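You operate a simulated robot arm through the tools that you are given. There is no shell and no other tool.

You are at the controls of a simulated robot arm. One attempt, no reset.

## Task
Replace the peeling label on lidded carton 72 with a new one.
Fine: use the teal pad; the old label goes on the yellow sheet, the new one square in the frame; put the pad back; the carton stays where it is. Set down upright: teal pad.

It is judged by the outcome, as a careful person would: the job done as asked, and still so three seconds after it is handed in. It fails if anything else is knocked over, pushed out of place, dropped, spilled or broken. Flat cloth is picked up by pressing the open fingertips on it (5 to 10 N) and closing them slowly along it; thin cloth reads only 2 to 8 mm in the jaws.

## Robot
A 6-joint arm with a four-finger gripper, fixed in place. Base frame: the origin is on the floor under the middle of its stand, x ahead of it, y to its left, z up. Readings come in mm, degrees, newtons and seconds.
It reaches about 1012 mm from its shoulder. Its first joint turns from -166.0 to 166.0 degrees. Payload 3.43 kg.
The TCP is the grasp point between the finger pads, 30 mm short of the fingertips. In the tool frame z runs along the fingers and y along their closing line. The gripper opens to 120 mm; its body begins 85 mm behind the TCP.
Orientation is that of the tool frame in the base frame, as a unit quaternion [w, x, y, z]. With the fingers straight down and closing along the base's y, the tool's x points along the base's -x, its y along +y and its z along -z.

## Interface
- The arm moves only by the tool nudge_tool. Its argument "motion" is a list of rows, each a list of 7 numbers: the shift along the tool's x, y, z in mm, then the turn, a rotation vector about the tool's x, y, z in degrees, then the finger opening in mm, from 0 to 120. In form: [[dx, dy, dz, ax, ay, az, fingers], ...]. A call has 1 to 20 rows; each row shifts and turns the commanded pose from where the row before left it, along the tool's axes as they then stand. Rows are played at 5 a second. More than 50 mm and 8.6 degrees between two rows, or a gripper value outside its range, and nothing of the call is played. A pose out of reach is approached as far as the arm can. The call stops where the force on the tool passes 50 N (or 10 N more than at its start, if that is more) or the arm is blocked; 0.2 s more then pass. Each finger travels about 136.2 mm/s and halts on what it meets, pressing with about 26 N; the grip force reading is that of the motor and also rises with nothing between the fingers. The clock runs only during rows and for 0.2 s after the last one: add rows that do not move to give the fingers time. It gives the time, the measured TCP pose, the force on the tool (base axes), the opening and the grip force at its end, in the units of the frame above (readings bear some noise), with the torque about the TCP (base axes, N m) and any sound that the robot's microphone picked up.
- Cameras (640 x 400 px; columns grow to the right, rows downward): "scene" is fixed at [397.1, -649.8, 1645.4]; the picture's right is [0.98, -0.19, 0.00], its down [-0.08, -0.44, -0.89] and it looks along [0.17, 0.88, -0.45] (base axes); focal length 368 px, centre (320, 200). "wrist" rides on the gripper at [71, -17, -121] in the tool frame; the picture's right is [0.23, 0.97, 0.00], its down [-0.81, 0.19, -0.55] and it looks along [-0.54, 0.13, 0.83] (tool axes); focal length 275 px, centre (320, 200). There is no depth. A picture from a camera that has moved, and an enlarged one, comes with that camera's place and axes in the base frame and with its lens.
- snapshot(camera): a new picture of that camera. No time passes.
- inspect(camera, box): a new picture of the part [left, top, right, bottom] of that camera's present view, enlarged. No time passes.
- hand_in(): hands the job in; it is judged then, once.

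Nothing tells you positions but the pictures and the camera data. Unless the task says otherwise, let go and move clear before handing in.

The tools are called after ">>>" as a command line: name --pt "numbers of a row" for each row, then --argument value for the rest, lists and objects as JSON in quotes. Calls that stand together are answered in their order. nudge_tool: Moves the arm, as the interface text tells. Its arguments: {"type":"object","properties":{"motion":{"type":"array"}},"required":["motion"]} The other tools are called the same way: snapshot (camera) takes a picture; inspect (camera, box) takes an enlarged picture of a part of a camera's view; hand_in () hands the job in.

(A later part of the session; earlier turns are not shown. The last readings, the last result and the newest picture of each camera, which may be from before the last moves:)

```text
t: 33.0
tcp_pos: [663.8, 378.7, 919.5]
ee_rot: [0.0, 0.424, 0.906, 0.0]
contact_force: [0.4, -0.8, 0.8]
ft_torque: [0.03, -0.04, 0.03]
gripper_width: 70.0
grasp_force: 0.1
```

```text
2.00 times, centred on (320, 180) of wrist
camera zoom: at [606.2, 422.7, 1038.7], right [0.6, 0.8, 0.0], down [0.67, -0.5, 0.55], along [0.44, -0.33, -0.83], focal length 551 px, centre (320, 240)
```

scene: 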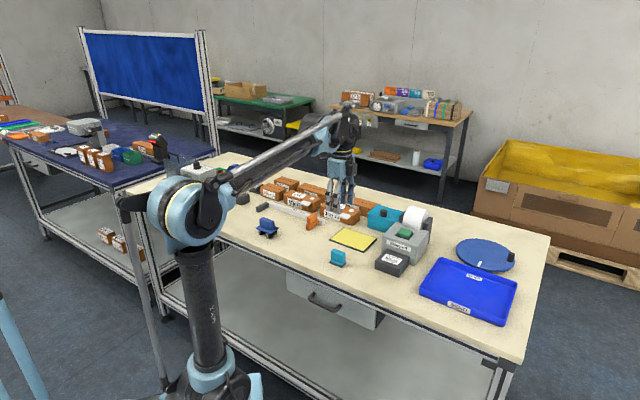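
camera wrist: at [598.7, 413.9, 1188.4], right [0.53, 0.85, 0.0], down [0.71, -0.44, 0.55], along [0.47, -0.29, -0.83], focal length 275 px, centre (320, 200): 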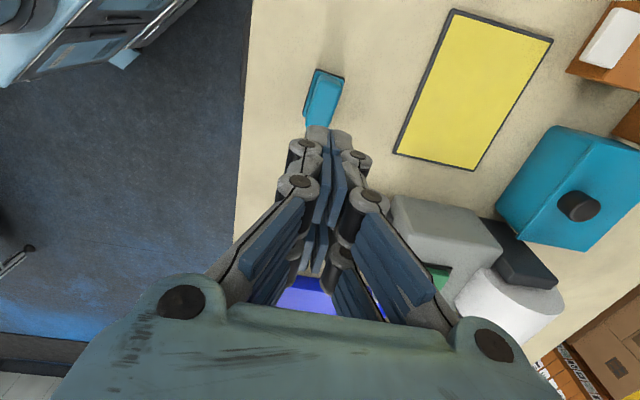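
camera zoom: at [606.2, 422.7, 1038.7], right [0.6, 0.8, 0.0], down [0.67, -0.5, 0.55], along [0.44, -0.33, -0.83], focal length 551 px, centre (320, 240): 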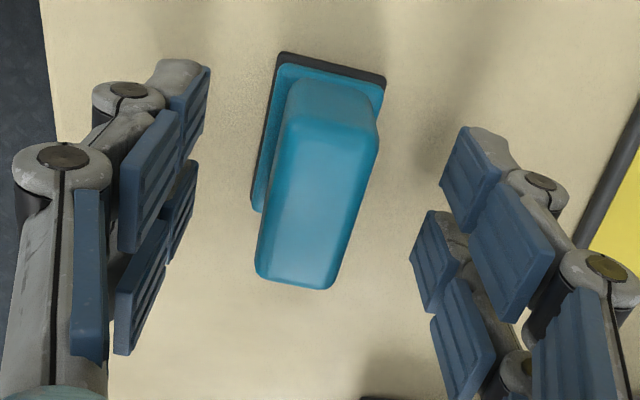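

The pad is centred between the fingers. I'll go about 10 mm lower, close slowly and check the grip before lifting.

>>> nudge_tool --pt "0 0 5 0 0 0 70" --pt "0 0 4 0 0 0 60" --pt "0 0 0 0 0 0 45" --pt "0 0 0 0 0 0 35" --pt "0 0 0 0 0 0 30" --pt "0 0 0 0 0 0 26" --pt "0 0 0 0 0 0 22" --pt "0 0 0 0 0 0 18" --pt "0 0 0 0 0 0 10" --pt "0 0 0 0 0 0 0" --pt "0 0 0 0 0 0 0" --pt "0 0 0 0 0 0 0"

>>> inspect --camera "scene" --box '[310, 220, 370, 270]'

>>> inspect --camera "wrist" --box '[220, 80, 420, 280]'

```text
t: 35.6
tcp_pos: [664.7, 377.6, 909.5]
ee_rot: [0.002, 0.425, 0.905, -0.001]
contact_force: [-0.7, 0.0, 0.2]
ft_torque: [0.0, 0.01, 0.0]
gripper_width: 31.6
grasp_force: 25.6
```

```text
8.00 times, centred on (340, 245) of scene
camera zoom: at [397.1, -649.8, 1645.4], right [0.98, -0.19, 0.0], down [-0.08, -0.44, -0.89], along [0.17, 0.88, -0.45], focal length 2946 px, centre (160, -160)
```

zoom: 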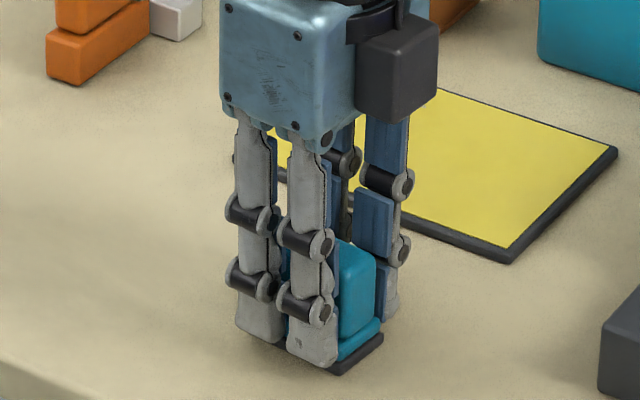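

```text
2.00 times, centred on (320, 180) of wrist
camera zoom: at [607.0, 422.9, 1029.0], right [0.6, 0.8, 0.0], down [0.67, -0.5, 0.55], along [0.44, -0.33, -0.83], focal length 551 px, centre (320, 240)
```

zoom: 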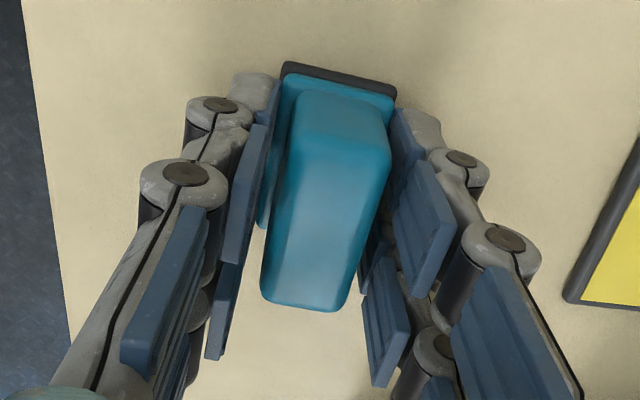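

The width of 31.6 mm means the tips met the base ridge, a little too low. I'll open, rise 5 mm, and close again on the handle itself.

>>> nudge_tool --pt "0 0 0 0 0 0 45" --pt "0 0 0 0 0 0 60" --pt "0 0 -5 0 0 0 60" --pt "0 0 0 0 0 0 45" --pt "0 0 0 0 0 0 36" --pt "0 0 0 0 0 0 30" --pt "0 0 0 0 0 0 26" --pt "0 0 0 0 0 0 22" --pt "0 0 0 0 0 0 18" --pt "0 0 0 0 0 0 10" --pt "0 0 0 0 0 0 0" --pt "0 0 0 0 0 0 0"

>>> inspect --camera "scene" --box '[310, 220, 370, 270]'

>>> inspect --camera "wrist" --box '[220, 80, 420, 280]'

```text
t: 38.2
tcp_pos: [665.1, 378.9, 914.8]
ee_rot: [0.0, 0.425, 0.905, -0.001]
contact_force: [0.3, 0.5, 0.0]
ft_torque: [0.02, -0.03, -0.02]
gripper_width: 23.5
grasp_force: 26.0
```

```text
8.00 times, centred on (340, 245) of scene
camera zoom: at [397.1, -649.8, 1645.4], right [0.98, -0.19, 0.0], down [-0.08, -0.44, -0.89], along [0.17, 0.88, -0.45], focal length 2946 px, centre (160, -160)
```

zoom: 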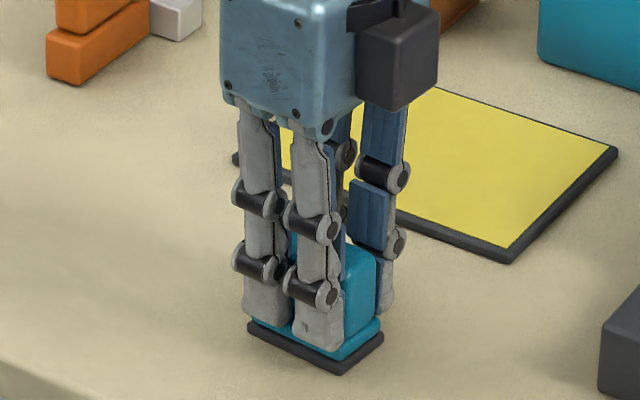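

```text
2.00 times, centred on (320, 180) of wrist
camera zoom: at [607.1, 423.0, 1034.6], right [0.6, 0.8, 0.0], down [0.67, -0.5, 0.55], along [0.44, -0.33, -0.83], focal length 551 px, centre (320, 240)
```

zoom: 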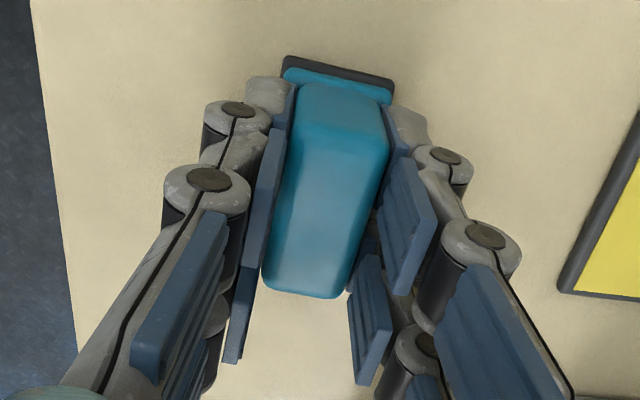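

The handle is gripped at 23.5 mm with the tips just above the base ridge. I'll lift in tiny steps and watch the force and width.

>>> nudge_tool --pt "0 0 -1 0 0 0 0" --pt "0 0 -1 0 0 0 0" --pt "0 0 -1 0 0 0 0"

>>> nudge_tool --pt "0 0 -1 0 0 0 0" --pt "0 0 -1 0 0 0 0" --pt "0 0 -1 0 0 0 0"

>>> inspect --camera "scene" --box '[310, 220, 370, 270]'

```text
t: 39.0
tcp_pos: [665.6, 379.3, 917.2]
ee_rot: [0.001, 0.425, 0.905, 0.0]
contact_force: [-0.5, 0.6, -0.5]
ft_torque: [-0.01, -0.01, -0.01]
gripper_width: 23.8
grasp_force: 26.2
```

```text
t: 39.8
tcp_pos: [664.8, 379.2, 919.7]
ee_rot: [0.0, 0.425, 0.905, 0.0]
contact_force: [-0.4, 0.7, -1.2]
ft_torque: [0.03, -0.01, -0.01]
gripper_width: 23.8
grasp_force: 25.7
```

```text
8.00 times, centred on (340, 245) of scene
camera zoom: at [397.1, -649.8, 1645.4], right [0.98, -0.19, 0.0], down [-0.08, -0.44, -0.89], along [0.17, 0.88, -0.45], focal length 2946 px, centre (160, -160)
```

zoom: 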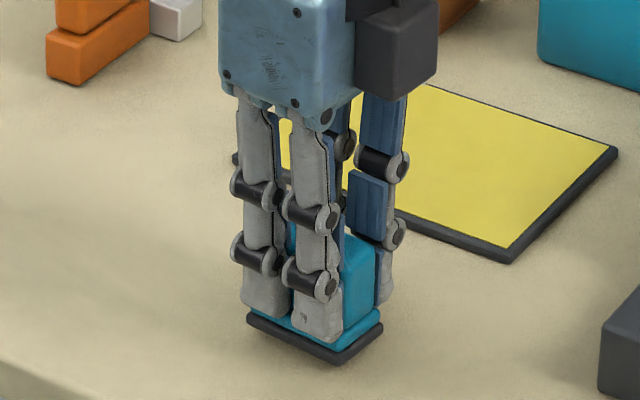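

The pad now rises with the fingers, showing about 1 N of weight. I'll keep lifting gently.

>>> nudge_tool --pt "0 0 -3 0 0 0 0" --pt "0 0 -5 0 0 0 0" --pt "0 0 -6 0 0 0 0" --pt "0 0 -6 0 0 0 0" --pt "0 0 -6 0 0 0 0" --pt "0 0 -4 0 0 0 0" --pt "0 0 0 0 0 0 0" --pt "0 0 0 0 0 0 0"

>>> inspect --camera "scene" --box '[310, 210, 370, 270]'

>>> inspect --camera "wrist" --box '[220, 80, 420, 280]'

```text
t: 41.6
tcp_pos: [662.7, 378.3, 950.2]
ee_rot: [0.001, 0.424, 0.906, 0.0]
contact_force: [0.9, -0.4, -0.1]
ft_torque: [0.01, -0.02, 0.0]
gripper_width: 23.4
grasp_force: 25.7
```

```text
6.67 times, centred on (340, 240) of scene
camera zoom: at [397.1, -649.8, 1645.4], right [0.98, -0.19, 0.0], down [-0.08, -0.44, -0.89], along [0.17, 0.88, -0.45], focal length 2455 px, centre (187, -67)
```

zoom: 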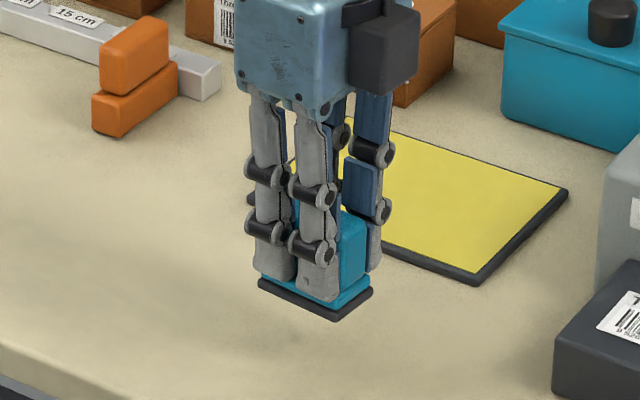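

```text
2.00 times, centred on (320, 180) of wrist
camera zoom: at [605.6, 422.4, 1071.1], right [0.6, 0.8, 0.0], down [0.67, -0.5, 0.55], along [0.44, -0.33, -0.83], focal length 551 px, centre (320, 240)
```

zoom: 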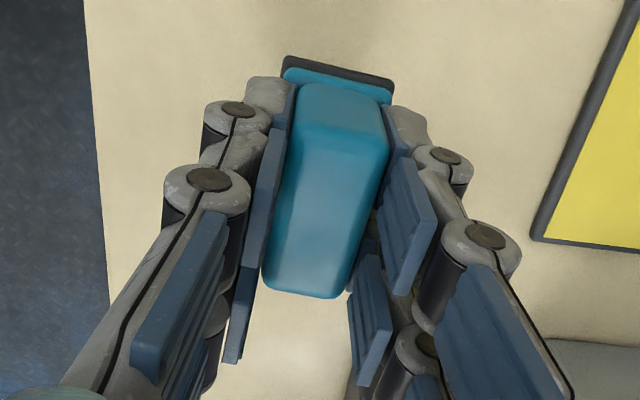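

The pad is held firmly (about 1 N of weight, no slipping). Next I'll raise it, turn it to match the crooked old label (about −26.5°), and carry it over carton 72.

>>> nudge_tool --pt "0 0 -10 0 0 0 0" --pt "0 0 -15 0 0 0 0" --pt "0 0 -18 0 0 0 0" --pt "0 0 -18 0 0 0 0" --pt "0 0 -14 0 0 0 0" --pt "0 0 -5 0 0 0 0" --pt "0 0 0 0 0 -4 0" --pt "0 0 0 0 0 -5 0" --pt "0 0 0 0 0 -5 0" --pt "0 0 0 0 0 -5 0" --pt "0 0 0 0 0 -4.7 0" --pt "0 0 0 0 0 0 0"

>>> nudge_tool --pt "2 8 0 0 0 0 0" --pt "4 16 0 0 0 0 0" --pt "5 20.5 0 0 0 0 0" --pt "5 20.5 0 0 0 0 0" --pt "5 20.5 0 0 0 0 0" --pt "5 20.5 0 0 0 0 0" --pt "5 20.5 0 0 0 0 0" --pt "5 20.5 0 0 0 0 0" --pt "5 20.5 0 0 0 0 0" --pt "5 20.5 0 0 0 0 0" --pt "5 20.5 0 0 0 0 0" --pt "5 20.5 0 0 0 0 0" --pt "5 20.5 0 0 0 0 0" --pt "5 20.5 0 0 0 0 0" --pt "5 20.5 0 0 0 0 0" --pt "5 20.5 0 0 0 0 0" --pt "4 18 0 0 0 0 0" --pt "0 0 0 0 0 0 0"

>>> snapshot --camera "wrist"

>>> inspect --camera "scene" --box '[290, 150, 410, 250]'

```text
t: 44.2
tcp_pos: [664.7, 378.7, 1029.6]
ee_rot: [0.001, 0.229, 0.974, 0.0]
contact_force: [-0.4, -0.7, 0.6]
ft_torque: [-0.02, -0.04, 0.01]
gripper_width: 23.4
grasp_force: 26.0
```

```text
t: 48.0
tcp_pos: [738.8, 708.9, 1028.2]
ee_rot: [0.001, 0.229, 0.974, 0.0]
contact_force: [0.2, -0.3, -0.3]
ft_torque: [0.03, -0.03, 0.01]
gripper_width: 23.7
grasp_force: 25.7
```

```text
taken
camera wrist: at [668.0, 725.9, 1148.9], right [0.23, 0.97, 0.0], down [0.81, -0.19, 0.55], along [0.54, -0.13, -0.83], focal length 275 px, centre (320, 200)
```

wrist: 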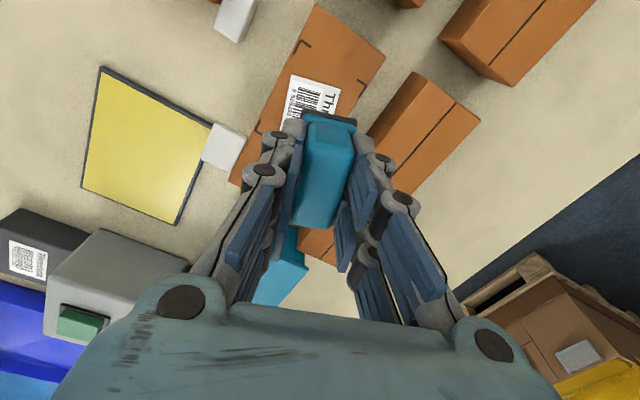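

```text
4.00 times, centred on (350, 200) of scene
camera zoom: at [397.1, -649.8, 1645.4], right [0.98, -0.19, 0.0], down [-0.08, -0.44, -0.89], along [0.17, 0.88, -0.45], focal length 1473 px, centre (200, 200)
```

zoom: 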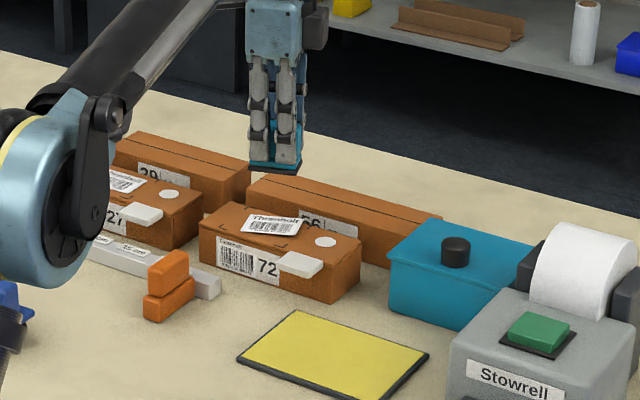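

The pad hangs above the old label at matching angle. I'll zoom to compare the label's outline with the pad's.

>>> inspect --camera "wrist" --box '[220, 0, 420, 160]'

>>> inspect --camera "scene" --box '[310, 180, 370, 230]'

```text
2.50 times, centred on (320, 80) of wrist
camera zoom: at [668.0, 725.9, 1148.9], right [0.23, 0.97, 0.0], down [0.81, -0.19, 0.55], along [0.54, -0.13, -0.83], focal length 688 px, centre (320, 500)
```

zoom: 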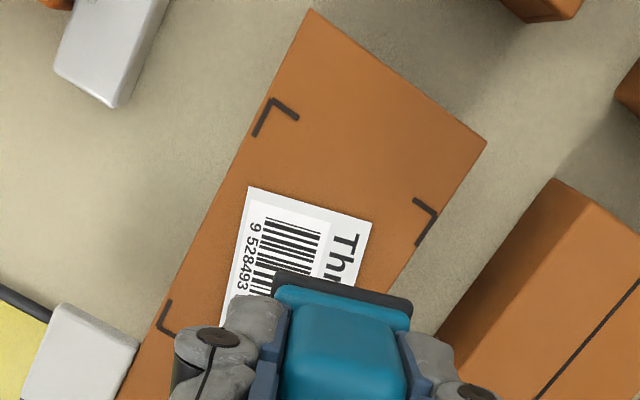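

```text
8.00 times, centred on (340, 205) of scene
camera zoom: at [397.1, -649.8, 1645.4], right [0.98, -0.19, 0.0], down [-0.08, -0.44, -0.89], along [0.17, 0.88, -0.45], focal length 2946 px, centre (160, 160)
```

zoom: 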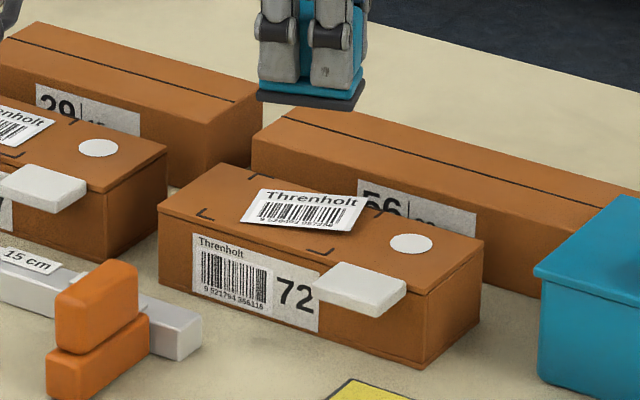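

From this close view I put the old label's centre at about (737, 699), angle −28.6°; the pad is ~11 mm off from that. I'll correct, lower to about 20 mm above the lid, and recheck.

>>> nudge_tool --pt "-0.7 -5.4 0 0 0 2.1 0" --pt "-0.7 -5.4 0 0 0 0 0" --pt "0 0 10 0 0 0 0" --pt "0 0 15 0 0 0 0" --pt "0 0 12 0 0 0 0" --pt "0 0 8 0 0 0 0" --pt "0 0 0 0 0 0 0"

>>> inspect --camera "wrist" --box '[220, 0, 420, 160]'

>>> inspect --camera "scene" --box '[310, 180, 370, 230]'

```text
t: 49.6
tcp_pos: [735.0, 699.0, 984.3]
ee_rot: [0.001, 0.247, 0.969, -0.001]
contact_force: [-0.3, -0.4, -0.5]
ft_torque: [0.01, -0.03, -0.04]
gripper_width: 23.7
grasp_force: 25.8
```

```text
2.50 times, centred on (320, 80) of wrist
camera zoom: at [665.3, 717.6, 1104.4], right [0.26, 0.96, 0.0], down [0.8, -0.22, 0.55], along [0.53, -0.15, -0.83], focal length 688 px, centre (320, 500)
```

zoom: 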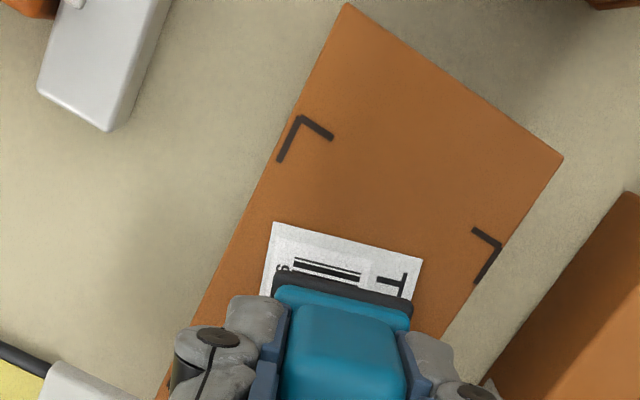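

```text
8.00 times, centred on (340, 205) of scene
camera zoom: at [397.1, -649.8, 1645.4], right [0.98, -0.19, 0.0], down [-0.08, -0.44, -0.89], along [0.17, 0.88, -0.45], focal length 2946 px, centre (160, 160)
```

zoom: 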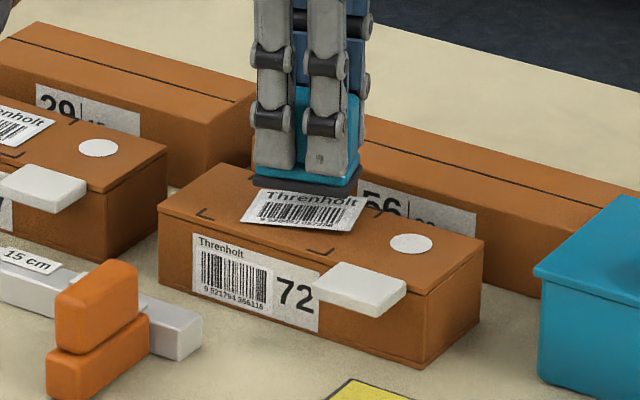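

In the tool frame the pad and label centres now coincide to within a millimetre. I'll press the pad down gently in small steps until there's about 5–10 N.

>>> nudge_tool --pt "0 0 5 0 0 0 0" --pt "0 0 5 0 0 0 0" --pt "0 0 2 0 0 0 0" --pt "0 0 2 0 0 0 0" --pt "0 0 1 0 0 0 0"

>>> nudge_tool --pt "0 0 1 0 0 0 0" --pt "0 0 1 0 0 0 0"

>>> inspect --camera "scene" --box '[310, 180, 370, 230]'

```text
t: 50.8
tcp_pos: [735.4, 698.2, 969.9]
ee_rot: [0.001, 0.247, 0.969, 0.0]
contact_force: [0.0, 0.3, -0.3]
ft_torque: [0.0, -0.02, 0.03]
gripper_width: 23.4
grasp_force: 25.9
```

```text
t: 51.4
tcp_pos: [736.4, 699.7, 968.1]
ee_rot: [0.001, 0.247, 0.969, 0.001]
contact_force: [0.6, 0.1, -0.3]
ft_torque: [0.01, -0.01, 0.0]
gripper_width: 23.5
grasp_force: 26.0
```

```text
8.00 times, centred on (340, 205) of scene
camera zoom: at [397.1, -649.8, 1645.4], right [0.98, -0.19, 0.0], down [-0.08, -0.44, -0.89], along [0.17, 0.88, -0.45], focal length 2946 px, centre (160, 160)
```

zoom: 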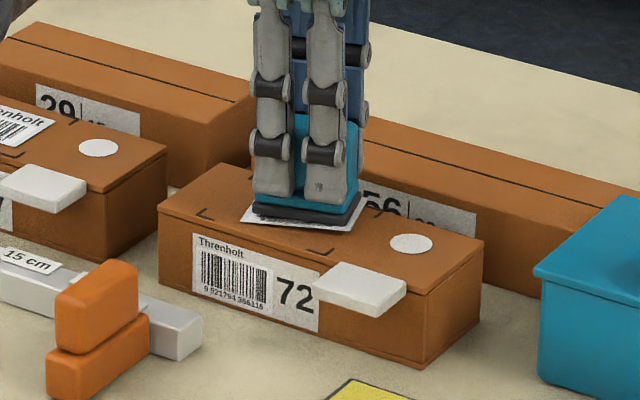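

The pad is nearly on the label. I'll continue in 1 mm steps.

>>> nudge_tool --pt "0 0 1 0 0 0 0" --pt "0 0 1 0 0 0 0"

>>> nudge_tool --pt "0 0 1 0 0 0 0" --pt "0 0 0.5 0 0 0 0"

```text
t: 52.0
tcp_pos: [736.0, 699.2, 965.8]
ee_rot: [0.0, 0.247, 0.969, -0.001]
contact_force: [-0.1, -0.2, -0.6]
ft_torque: [-0.01, -0.02, -0.01]
gripper_width: 23.5
grasp_force: 25.1
```

```text
t: 52.6
tcp_pos: [735.8, 698.3, 965.1]
ee_rot: [0.001, 0.246, 0.969, 0.0]
contact_force: [-0.4, -0.7, -0.7]
ft_torque: [-0.01, -0.02, 0.0]
gripper_width: 23.6
grasp_force: 26.2
```

>>> nudge_tool --pt "0 0 1 0 0 0 0" --pt "0 0 0.5 0 0 0 0"

>>> nudge_tool --pt "0 0 0.5 0 0 0 0" --pt "0 0 0.5 0 0 0 0"

>>> inspect --camera "scene" --box '[310, 180, 370, 230]'

```text
t: 53.2
tcp_pos: [735.2, 697.3, 963.8]
ee_rot: [0.001, 0.247, 0.969, 0.0]
contact_force: [1.1, 0.6, 4.2]
ft_torque: [0.1, -0.05, -0.04]
gripper_width: 23.8
grasp_force: 25.9
```

```text
t: 53.8
tcp_pos: [736.0, 697.1, 962.7]
ee_rot: [0.001, 0.248, 0.969, 0.0]
contact_force: [-0.4, -1.4, 18.2]
ft_torque: [-0.01, -0.07, -0.03]
gripper_width: 23.4
grasp_force: 26.2
```

```text
8.00 times, centred on (340, 205) of scene
camera zoom: at [397.1, -649.8, 1645.4], right [0.98, -0.19, 0.0], down [-0.08, -0.44, -0.89], along [0.17, 0.88, -0.45], focal length 2946 px, centre (160, 160)
```

zoom: 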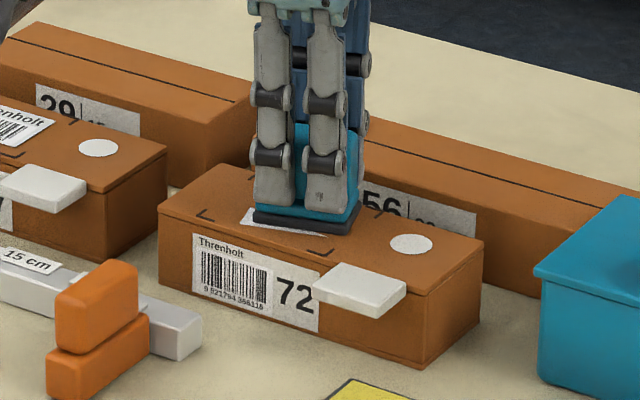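

The pad now presses the label with about 18 N. I'll hold for a second, then ease up slowly and read whether the label still pulls on the carton.

>>> nudge_tool --pt "0 0 0 0 0 0 0" --pt "0 0 0 0 0 0 0" --pt "0 0 0 0 0 0 0" --pt "0 0 0 0 0 0 0" --pt "0 0 0 0 0 0 0"

>>> nudge_tool --pt "0 0 -0.7 0 0 0 0" --pt "0 0 -0.6 0 0 0 0" --pt "0 0 -0.4 0 0 0 0"

>>> nudge_tool --pt "0 0 -0.4 0 0 0 0" --pt "0 0 -0.4 0 0 0 0"

>>> inspect --camera "scene" --box '[310, 180, 370, 230]'

```text
t: 55.0
tcp_pos: [735.8, 696.9, 961.8]
ee_rot: [0.001, 0.247, 0.969, 0.0]
contact_force: [-0.3, -1.1, 21.8]
ft_torque: [0.01, -0.11, 0.02]
gripper_width: 23.5
grasp_force: 26.2
```

```text
t: 55.8
tcp_pos: [735.4, 698.6, 963.6]
ee_rot: [0.001, 0.248, 0.969, -0.001]
contact_force: [0.9, -0.1, 0.0]
ft_torque: [-0.03, 0.03, -0.02]
gripper_width: 23.7
grasp_force: 26.1
```

```text
t: 56.4
tcp_pos: [735.4, 698.7, 964.5]
ee_rot: [0.001, 0.248, 0.969, 0.0]
contact_force: [-0.5, 0.4, -0.7]
ft_torque: [0.01, 0.0, 0.0]
gripper_width: 23.6
grasp_force: 25.7
```

```text
8.00 times, centred on (340, 205) of scene
camera zoom: at [397.1, -649.8, 1645.4], right [0.98, -0.19, 0.0], down [-0.08, -0.44, -0.89], along [0.17, 0.88, -0.45], focal length 2946 px, centre (160, 160)
```

zoom: 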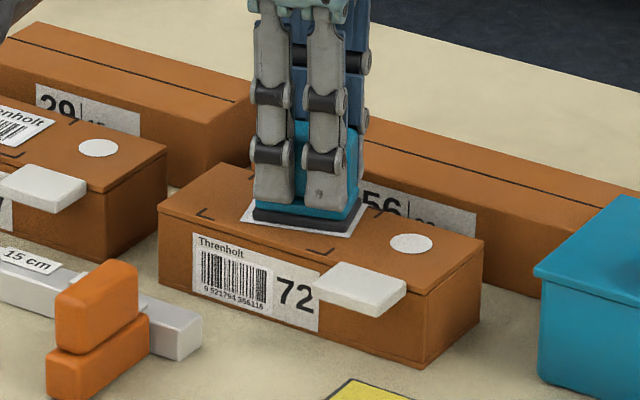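

The force returned to zero cleanly. The label's white rim shows around the pad; I'll raise a bit more and see whether it comes along.

>>> nudge_tool --pt "0 0 -0.5 0 0 0 0" --pt "0 0 -0.5 0 0 0 0" --pt "0 0 -1 0 0 0 0" --pt "0 0 -1 0 0 0 0"

>>> inspect --camera "scene" --box '[310, 180, 370, 230]'

>>> inspect --camera "wrist" --box '[220, 0, 420, 160]'

```text
t: 57.4
tcp_pos: [735.8, 698.6, 967.0]
ee_rot: [0.001, 0.247, 0.969, 0.0]
contact_force: [0.3, -0.9, -1.3]
ft_torque: [0.0, 0.03, -0.02]
gripper_width: 23.6
grasp_force: 26.0
```

```text
8.00 times, centred on (340, 205) of scene
camera zoom: at [397.1, -649.8, 1645.4], right [0.98, -0.19, 0.0], down [-0.08, -0.44, -0.89], along [0.17, 0.88, -0.45], focal length 2946 px, centre (160, 160)
```

zoom: 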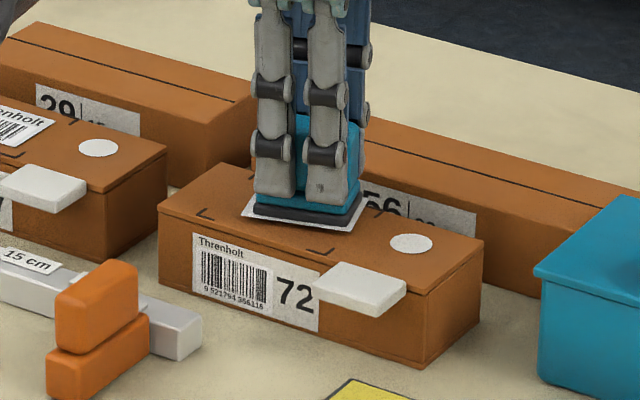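

```text
2.50 times, centred on (320, 80) of wrist
camera zoom: at [665.9, 717.9, 1087.5], right [0.26, 0.96, 0.0], down [0.8, -0.22, 0.55], along [0.53, -0.15, -0.83], focal length 688 px, centre (320, 500)
```

zoom: 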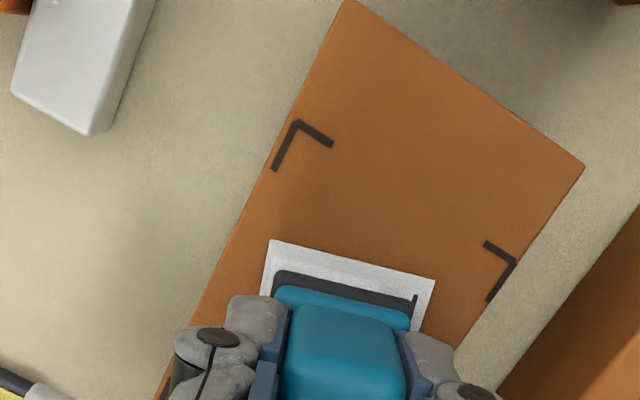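

The label seems stuck to the pad's underside and leaving the lid. I'll lift slowly some 25 mm and check.

>>> nudge_tool --pt "0 0 -1 0 0 0 0" --pt "0 0 -1.5 0 0 0 0" --pt "0 0 -2 0 0 0 0" --pt "0 0 -3 0 0 0 0" --pt "0 0 -5 0 0 0 0" --pt "0 0 -5 0 0 0 0" --pt "0 0 -5 0 0 0 0" --pt "0 0 -5 0 0 0 0" --pt "0 0 0 0 0 0 0"

>>> inspect --camera "scene" --box '[310, 180, 370, 230]'

>>> inspect --camera "wrist" --box '[220, 0, 420, 160]'

```text
t: 59.4
tcp_pos: [735.6, 699.2, 994.9]
ee_rot: [0.001, 0.248, 0.969, 0.0]
contact_force: [0.0, -0.8, -1.0]
ft_torque: [-0.01, 0.01, -0.01]
gripper_width: 23.3
grasp_force: 25.4
```

```text
8.00 times, centred on (340, 205) of scene
camera zoom: at [397.1, -649.8, 1645.4], right [0.98, -0.19, 0.0], down [-0.08, -0.44, -0.89], along [0.17, 0.88, -0.45], focal length 2946 px, centre (160, 160)
```

zoom: 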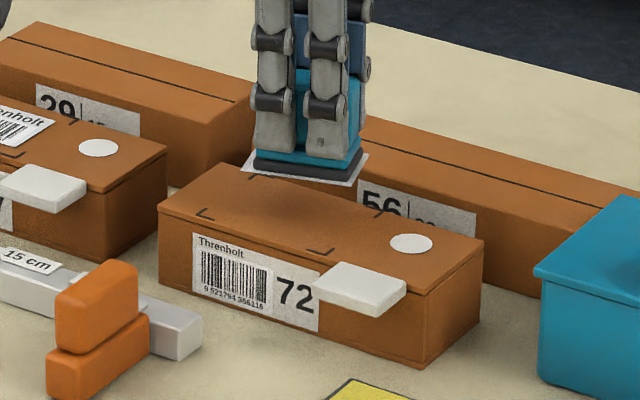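

```text
2.50 times, centred on (320, 80) of wrist
camera zoom: at [665.4, 717.6, 1114.2], right [0.26, 0.96, 0.0], down [0.8, -0.22, 0.55], along [0.53, -0.15, -0.83], focal length 688 px, centre (320, 500)
```

zoom: 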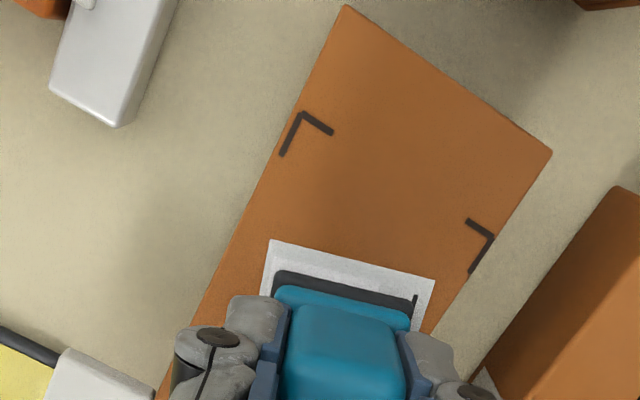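

The old label came off with the pad, the frame is now empty and the carton hasn't moved. I'll carry it to the yellow sheet's centre (about (750, 514)), squaring it to the sheet, and stop above it.

>>> nudge_tool --pt "0 0 -8 0 0 0 0" --pt "0 0 -7 0 0 0 0" --pt "-5 -8 0 0 0 0 0" --pt "-10 -15.6 0 0 0 0 0" --pt "-10 -15.6 0 0 0 0 0" --pt "-10 -15.6 0 0 0 0 0" --pt "-10 -15.6 0 0 0 0 0" --pt "-10 -15.6 0 0 0 0 0" --pt "-10 -15.6 0 0 0 0 0" --pt "-10 -15.6 0 0 0 0 0" --pt "-10 -15.6 0 0 0 0 0" --pt "-10 -15.6 0 0 0 0 0" --pt "-4.5 -7.9 0 0 0 0 0" --pt "0 0 0 0 0 4.1 0" --pt "0 0 0 0 0 4.1 0" --pt "0 0 0 0 0 4.1 0" --pt "0 0 0 0 0 4.1 0" --pt "0 0 0 0 0 0 0"

>>> snapshot --camera "wrist"

>>> inspect --camera "scene" --box '[290, 180, 410, 260]'

```text
t: 63.2
tcp_pos: [748.5, 513.5, 1010.4]
ee_rot: [0.0, 0.382, 0.924, 0.0]
contact_force: [-0.7, -0.1, -0.8]
ft_torque: [0.0, -0.03, 0.01]
gripper_width: 23.7
grasp_force: 25.4
```

```text
taken
camera wrist: at [686.5, 551.7, 1130.3], right [0.53, 0.85, 0.0], down [0.71, -0.44, 0.55], along [0.47, -0.29, -0.83], focal length 275 px, centre (320, 200)
```

wrist: 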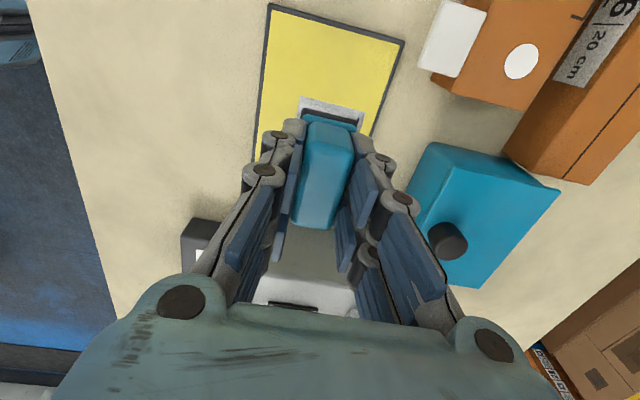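

```text
5.00 times, centred on (350, 220) of scene
camera zoom: at [397.1, -649.8, 1645.4], right [0.98, -0.19, 0.0], down [-0.08, -0.44, -0.89], along [0.17, 0.88, -0.45], focal length 1841 px, centre (170, 100)
```

zoom: 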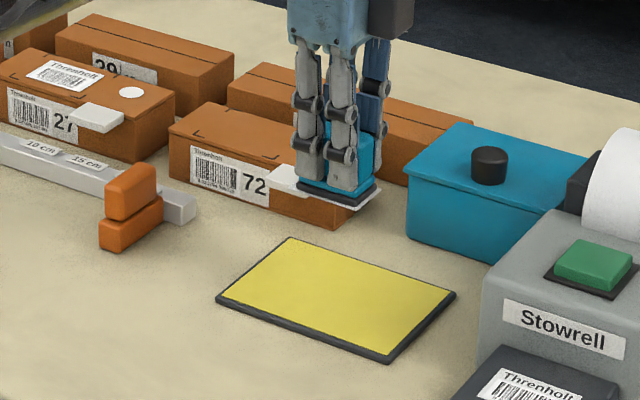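

The sheet lies well centred under the pad. I'll go down to just above the sheet, then press gently.

>>> nudge_tool --pt "-4 -1.5 0 0 0 0 0" --pt "0 0 10 0 0 0 0" --pt "0 0 18 0 0 0 0" --pt "0 0 18 0 0 0 0" --pt "0 0 18 0 0 0 0" --pt "0 0 11 0 0 0 0" --pt "0 0 5 0 0 0 0" --pt "0 0 0 0 0 0 0"

>>> nudge_tool --pt "0 0 3 0 0 0 0" --pt "0 0 2 0 0 0 0" --pt "0 0 2 0 0 0 0"

>>> inspect --camera "scene" --box '[310, 210, 390, 260]'

```text
t: 65.0
tcp_pos: [749.1, 510.4, 929.6]
ee_rot: [0.0, 0.383, 0.924, -0.001]
contact_force: [0.0, -0.4, -0.1]
ft_torque: [-0.01, 0.03, 0.0]
gripper_width: 23.2
grasp_force: 25.7
```

```text
t: 65.8
tcp_pos: [750.2, 510.2, 923.7]
ee_rot: [0.001, 0.383, 0.924, 0.0]
contact_force: [-0.2, 0.6, 0.0]
ft_torque: [0.0, 0.0, 0.01]
gripper_width: 23.4
grasp_force: 25.9
```

```text
8.00 times, centred on (350, 235) of scene
camera zoom: at [397.1, -649.8, 1645.4], right [0.98, -0.19, 0.0], down [-0.08, -0.44, -0.89], along [0.17, 0.88, -0.45], focal length 2946 px, centre (80, -80)
```

zoom: 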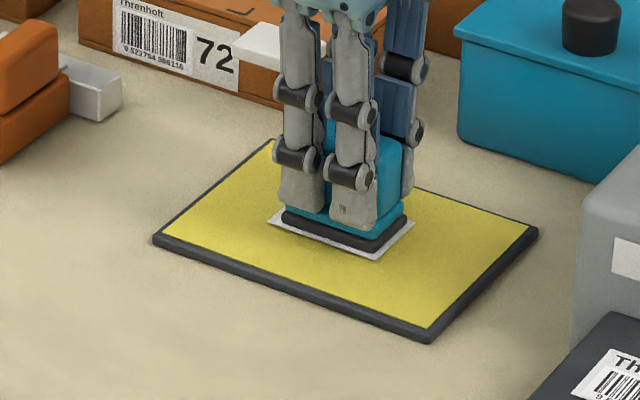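

The label hovers just over the sheet, well inside it. I'll press down in 1 mm steps.

>>> nudge_tool --pt "0 0 1 0 0 0 0" --pt "0 0 1 0 0 0 0"

>>> nudge_tool --pt "0 0 0.7 0 0 0 0" --pt "0 0 0.6 0 0 0 0"

>>> nudge_tool --pt "0 0 0.5 0 0 0 0" --pt "0 0 0.5 0 0 0 0"

```text
t: 66.4
tcp_pos: [750.4, 510.3, 922.9]
ee_rot: [0.001, 0.383, 0.924, 0.0]
contact_force: [0.4, -0.3, -1.8]
ft_torque: [0.02, -0.02, 0.01]
gripper_width: 23.6
grasp_force: 26.2
```

```text
t: 67.0
tcp_pos: [750.1, 509.8, 919.4]
ee_rot: [0.0, 0.383, 0.924, 0.001]
contact_force: [4.9, 1.9, 21.0]
ft_torque: [0.11, -0.04, -0.01]
gripper_width: 23.5
grasp_force: 25.8
```

```text
t: 67.6
tcp_pos: [750.3, 509.9, 916.8]
ee_rot: [0.001, 0.382, 0.924, 0.001]
contact_force: [4.6, 3.0, 35.2]
ft_torque: [0.16, -0.14, 0.02]
gripper_width: 23.5
grasp_force: 26.6
```

It presses with about 35 N, more than enough. I'll ease off slowly and see whether the label stays on the sheet.

>>> nudge_tool --pt "0 0 -0.8 0 0 0 0" --pt "0 0 0 0 0 0 0" --pt "0 0 0 0 0 0 0" --pt "0 0 0 0 0 0 0"

>>> nudge_tool --pt "0 0 -1 0 0 0 0" --pt "0 0 -1 0 0 0 0" --pt "0 0 -1 0 0 0 0" --pt "0 0 -1 0 0 0 0" --pt "0 0 -1 0 0 0 0"

>>> inspect --camera "scene" --box '[310, 210, 390, 260]'

```text
t: 68.6
tcp_pos: [749.6, 510.0, 919.4]
ee_rot: [0.0, 0.383, 0.924, 0.0]
contact_force: [1.5, 0.5, 12.4]
ft_torque: [-0.02, -0.02, 0.01]
gripper_width: 23.6
grasp_force: 25.8
```

```text
t: 69.8
tcp_pos: [749.4, 509.3, 924.3]
ee_rot: [0.001, 0.383, 0.924, 0.0]
contact_force: [0.9, -0.1, -0.4]
ft_torque: [0.01, -0.03, 0.0]
gripper_width: 23.5
grasp_force: 26.5
```

```text
8.00 times, centred on (350, 235) of scene
camera zoom: at [397.1, -649.8, 1645.4], right [0.98, -0.19, 0.0], down [-0.08, -0.44, -0.89], along [0.17, 0.88, -0.45], focal length 2946 px, centre (80, -80)
```

zoom: 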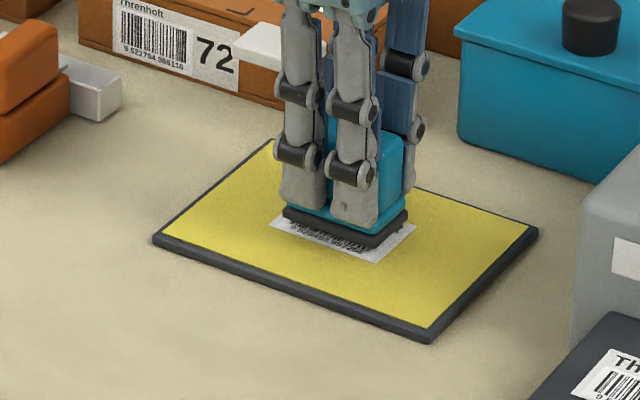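

The old label stays behind on the sheet. I'll lift clear and carry the pad over to the printer tray, keeping well above the printer.

>>> nudge_tool --pt "0 0 -4 0 0 0 0" --pt "0 0 -8 0 0 0 0" --pt "0 0 -16 0 0 0 0" --pt "0 0 -18 0 0 0 0" --pt "0 0 -18 0 0 0 0" --pt "0 0 -18 0 0 0 0" --pt "0 0 -18 0 0 0 0" --pt "0 0 -6 0 0 0 0" --pt "0 0 0 0 0 0 0"

>>> inspect --camera "scene" --box '[310, 200, 390, 260]'

>>> nudge_tool --pt "-9 -3.6 0 0 0 0 0" --pt "-18 -7 0 0 0 0 0" --pt "-18 -7 0 0 0 0 0" --pt "-18 -7 0 0 0 0 0" --pt "-18 -7 0 0 0 0 0" --pt "-18 -7 0 0 0 0 0" --pt "-18 -7 0 0 0 0 0" --pt "-18 -7 0 0 0 0 0" --pt "-18 -7 0 0 0 0 0" --pt "-18 -7 0 0 0 0 0" --pt "-18 -7 0 0 0 0 0" --pt "-10 -4 0 0 0 0 0" --pt "0 0 0 0 0 0 0"

>>> snapshot --camera "wrist"

>>> inspect --camera "wrist" --box '[220, 0, 420, 160]'

```text
t: 71.8
tcp_pos: [750.0, 511.7, 1031.1]
ee_rot: [0.001, 0.383, 0.924, 0.0]
contact_force: [-0.2, -0.5, -1.1]
ft_torque: [0.0, -0.01, -0.02]
gripper_width: 23.5
grasp_force: 26.4
```

```text
6.67 times, centred on (350, 230) of scene
camera zoom: at [397.1, -649.8, 1645.4], right [0.98, -0.19, 0.0], down [-0.08, -0.44, -0.89], along [0.17, 0.88, -0.45], focal length 2455 px, centre (120, 0)
```

zoom: 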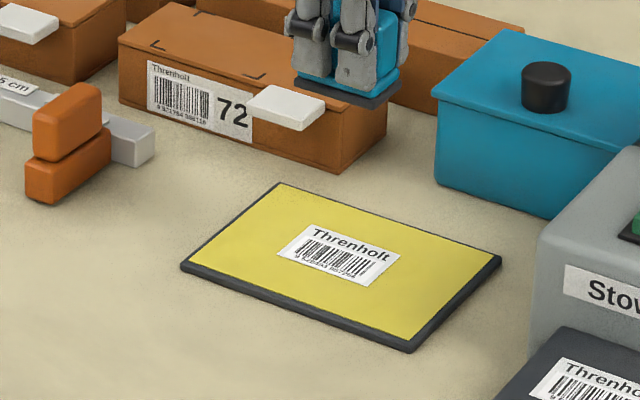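

```text
t: 74.6
tcp_pos: [836.1, 316.0, 1029.8]
ee_rot: [0.002, 0.382, 0.924, 0.0]
contact_force: [0.4, 0.3, 0.0]
ft_torque: [-0.02, 0.01, -0.02]
gripper_width: 23.5
grasp_force: 26.0
```

```text
taken
camera wrist: at [774.2, 353.2, 1151.2], right [0.53, 0.85, 0.0], down [0.71, -0.44, 0.55], along [0.47, -0.29, -0.83], focal length 275 px, centre (320, 200)
```

wrist: 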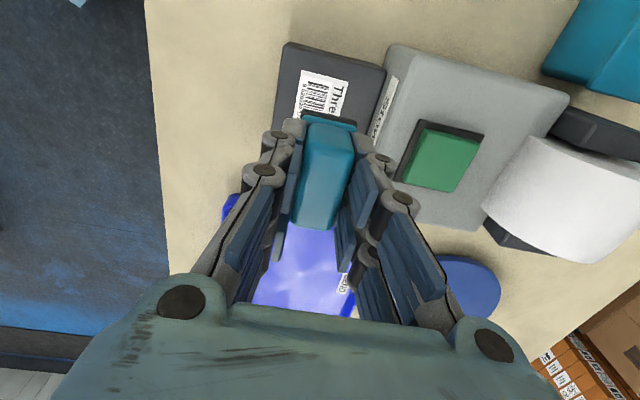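

```text
2.50 times, centred on (320, 80) of wrist
camera zoom: at [774.2, 353.2, 1151.2], right [0.53, 0.85, 0.0], down [0.71, -0.44, 0.55], along [0.47, -0.29, -0.83], focal length 688 px, centre (320, 500)
```

zoom: 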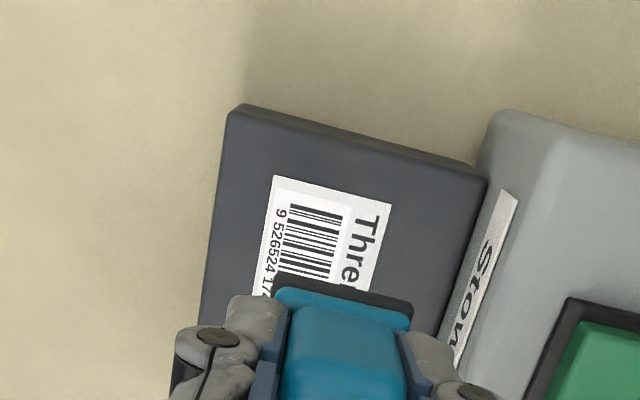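

The old label lies flat and square on the sheet. Over the tray, the new label is about 3 mm off from the pad's centre; I'll correct, lower to about 20 mm above it and recheck.

>>> nudge_tool --pt "2.3 -3 0 0 0 0 0" --pt "0 0 8 0 0 0 0" --pt "0 0 15 0 0 0 0" --pt "0 0 15 0 0 0 0" --pt "0 0 12 0 0 0 0" --pt "0 0 8 0 0 0 0" --pt "0 0 0 0 0 0 0"

>>> inspect --camera "wrist" --box '[220, 0, 420, 160]'

>>> inspect --camera "scene" --box '[350, 200, 430, 280]'

```text
t: 76.2
tcp_pos: [832.9, 314.0, 972.9]
ee_rot: [0.001, 0.383, 0.924, 0.0]
contact_force: [1.0, 1.4, -0.2]
ft_torque: [0.01, -0.01, 0.0]
gripper_width: 23.4
grasp_force: 25.7
```

```text
2.50 times, centred on (320, 80) of wrist
camera zoom: at [770.6, 352.3, 1092.3], right [0.53, 0.85, 0.0], down [0.71, -0.44, 0.55], along [0.47, -0.29, -0.83], focal length 688 px, centre (320, 500)
```

zoom: 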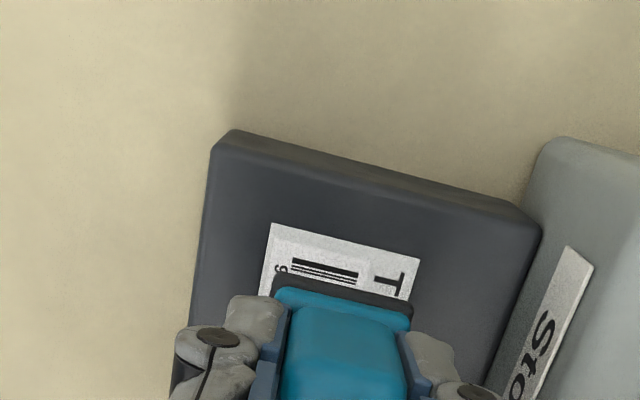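

```text
5.00 times, centred on (390, 240) of scene
camera zoom: at [397.1, -649.8, 1645.4], right [0.98, -0.19, 0.0], down [-0.08, -0.44, -0.89], along [0.17, 0.88, -0.45], focal length 1841 px, centre (-30, 0)
```

zoom: 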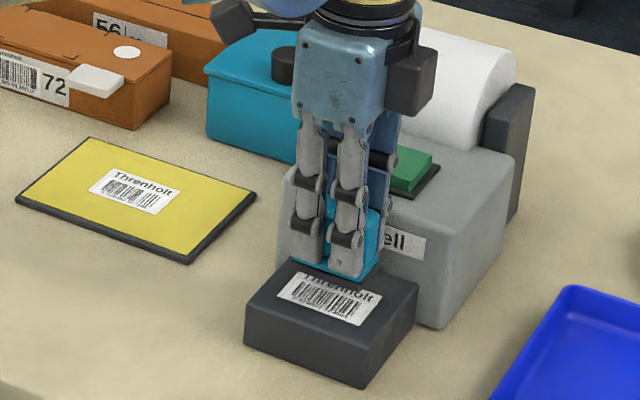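

The pad and new label line up within about a millimetre. I'll lower and press gently.

>>> nudge_tool --pt "0 0 4 0 0 0 0" --pt "0 0 4 0 0 0 0" --pt "0 0 3 0 0 0 0" --pt "0 0 2 0 0 0 0" --pt "0 0 0 0 0 0 0"

>>> nudge_tool --pt "0 0 1 0 0 0 0" --pt "0 0 1 0 0 0 0" --pt "0 0 0 0 0 0 0"

>>> nudge_tool --pt "0 0 1 0 0 0 0" --pt "0 0 1 0 0 0 0" --pt "0 0 0 0 0 0 0"

>>> inspect --camera "scene" --box '[370, 220, 430, 270]'

```text
t: 77.4
tcp_pos: [832.4, 312.7, 959.4]
ee_rot: [0.001, 0.382, 0.924, 0.0]
contact_force: [0.3, -1.0, -0.9]
ft_torque: [0.0, -0.01, 0.0]
gripper_width: 23.4
grasp_force: 25.9
```

```text
t: 78.2
tcp_pos: [832.9, 314.0, 959.0]
ee_rot: [0.001, 0.382, 0.924, 0.0]
contact_force: [0.8, -0.1, 0.0]
ft_torque: [0.01, -0.01, 0.01]
gripper_width: 23.5
grasp_force: 26.8
```

```text
t: 79.0
tcp_pos: [832.2, 314.4, 955.3]
ee_rot: [0.0, 0.383, 0.924, 0.0]
contact_force: [-0.2, -0.1, -0.2]
ft_torque: [0.0, 0.01, -0.04]
gripper_width: 23.5
grasp_force: 26.3
```

```text
8.00 times, centred on (400, 245) of scene
camera zoom: at [397.1, -649.8, 1645.4], right [0.98, -0.19, 0.0], down [-0.08, -0.44, -0.89], along [0.17, 0.88, -0.45], focal length 2946 px, centre (-320, -160)
```

zoom: 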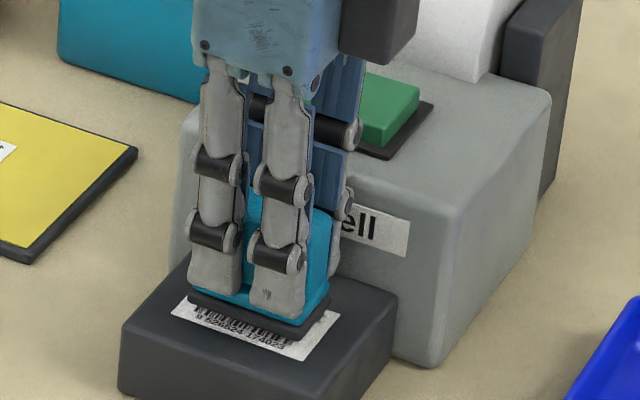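

>>> nudge_tool --pt "0 0 1 0 0 0 0" --pt "0 0 0 0 0 0 0"

>>> nudge_tool --pt "0 0 0.7 0 0 0 0" --pt "0 0 0 0 0 0 0"

>>> nudge_tool --pt "0 0 0.7 0 0 0 0" --pt "0 0 0 0 0 0 0"

```text
t: 79.6
tcp_pos: [833.3, 313.0, 954.8]
ee_rot: [0.001, 0.383, 0.924, -0.001]
contact_force: [1.1, 0.2, -1.7]
ft_torque: [0.04, -0.03, -0.01]
gripper_width: 23.4
grasp_force: 26.1
```

```text
t: 80.2
tcp_pos: [833.1, 312.7, 954.5]
ee_rot: [0.0, 0.383, 0.924, 0.0]
contact_force: [-0.1, -0.6, -0.1]
ft_torque: [0.01, 0.0, -0.01]
gripper_width: 23.4
grasp_force: 26.2
```

```text
t: 80.8
tcp_pos: [832.3, 313.7, 953.3]
ee_rot: [0.0, 0.383, 0.924, -0.002]
contact_force: [-0.1, 0.5, -0.8]
ft_torque: [0.0, 0.0, 0.02]
gripper_width: 23.5
grasp_force: 26.1
```

>>> nudge_tool --pt "0 0 0.7 0 0 0 0" --pt "0 0 0 0 0 0 0"

>>> nudge_tool --pt "0 0 0.7 0 0 0 0" --pt "0 0 0 0 0 0 0"

>>> nudge_tool --pt "0 0 0.6 0 0 0 0" --pt "0 0 0 0 0 0 0"

```text
t: 81.4
tcp_pos: [833.3, 314.0, 952.8]
ee_rot: [0.0, 0.382, 0.924, 0.0]
contact_force: [-0.3, 0.3, -1.3]
ft_torque: [-0.01, 0.0, 0.0]
gripper_width: 23.5
grasp_force: 25.9
```

```text
t: 82.0
tcp_pos: [832.1, 313.2, 952.6]
ee_rot: [0.001, 0.383, 0.924, 0.0]
contact_force: [-0.7, -0.8, -0.2]
ft_torque: [0.01, 0.01, -0.01]
gripper_width: 23.3
grasp_force: 25.9
```

```text
t: 82.6
tcp_pos: [833.9, 313.8, 951.6]
ee_rot: [0.0, 0.383, 0.924, 0.0]
contact_force: [0.5, 0.4, -0.7]
ft_torque: [0.02, 0.0, 0.0]
gripper_width: 23.5
grasp_force: 25.8
```

>>> nudge_tool --pt "0 0 0.7 0 0 0 0" --pt "0 0 0 0 0 0 0"

>>> nudge_tool --pt "0 0 0.7 0 0 0 0" --pt "0 0 0 0 0 0 0"

>>> nudge_tool --pt "0 0 0.6 0 0 0 0" --pt "0 0 0 0 0 0 0"

>>> inspect --camera "scene" --box '[370, 220, 430, 270]'

```text
t: 83.2
tcp_pos: [831.1, 313.0, 950.2]
ee_rot: [0.0, 0.382, 0.924, -0.001]
contact_force: [0.9, 0.0, -1.1]
ft_torque: [0.01, 0.01, -0.03]
gripper_width: 23.5
grasp_force: 26.1
```

```text
t: 83.8
tcp_pos: [832.4, 315.0, 950.2]
ee_rot: [0.001, 0.382, 0.924, -0.001]
contact_force: [0.0, -0.9, -1.3]
ft_torque: [-0.03, -0.01, -0.01]
gripper_width: 23.6
grasp_force: 25.9
```

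```text
t: 84.4
tcp_pos: [831.3, 312.7, 948.7]
ee_rot: [0.0, 0.383, 0.924, -0.001]
contact_force: [0.1, 2.9, 10.0]
ft_torque: [0.17, 0.02, -0.01]
gripper_width: 23.5
grasp_force: 25.4
```

```text
8.00 times, centred on (400, 245) of scene
camera zoom: at [397.1, -649.8, 1645.4], right [0.98, -0.19, 0.0], down [-0.08, -0.44, -0.89], along [0.17, 0.88, -0.45], focal length 2946 px, centre (-320, -160)
```

zoom: 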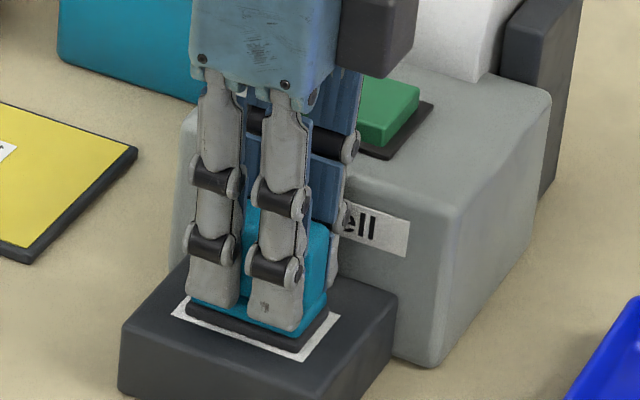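

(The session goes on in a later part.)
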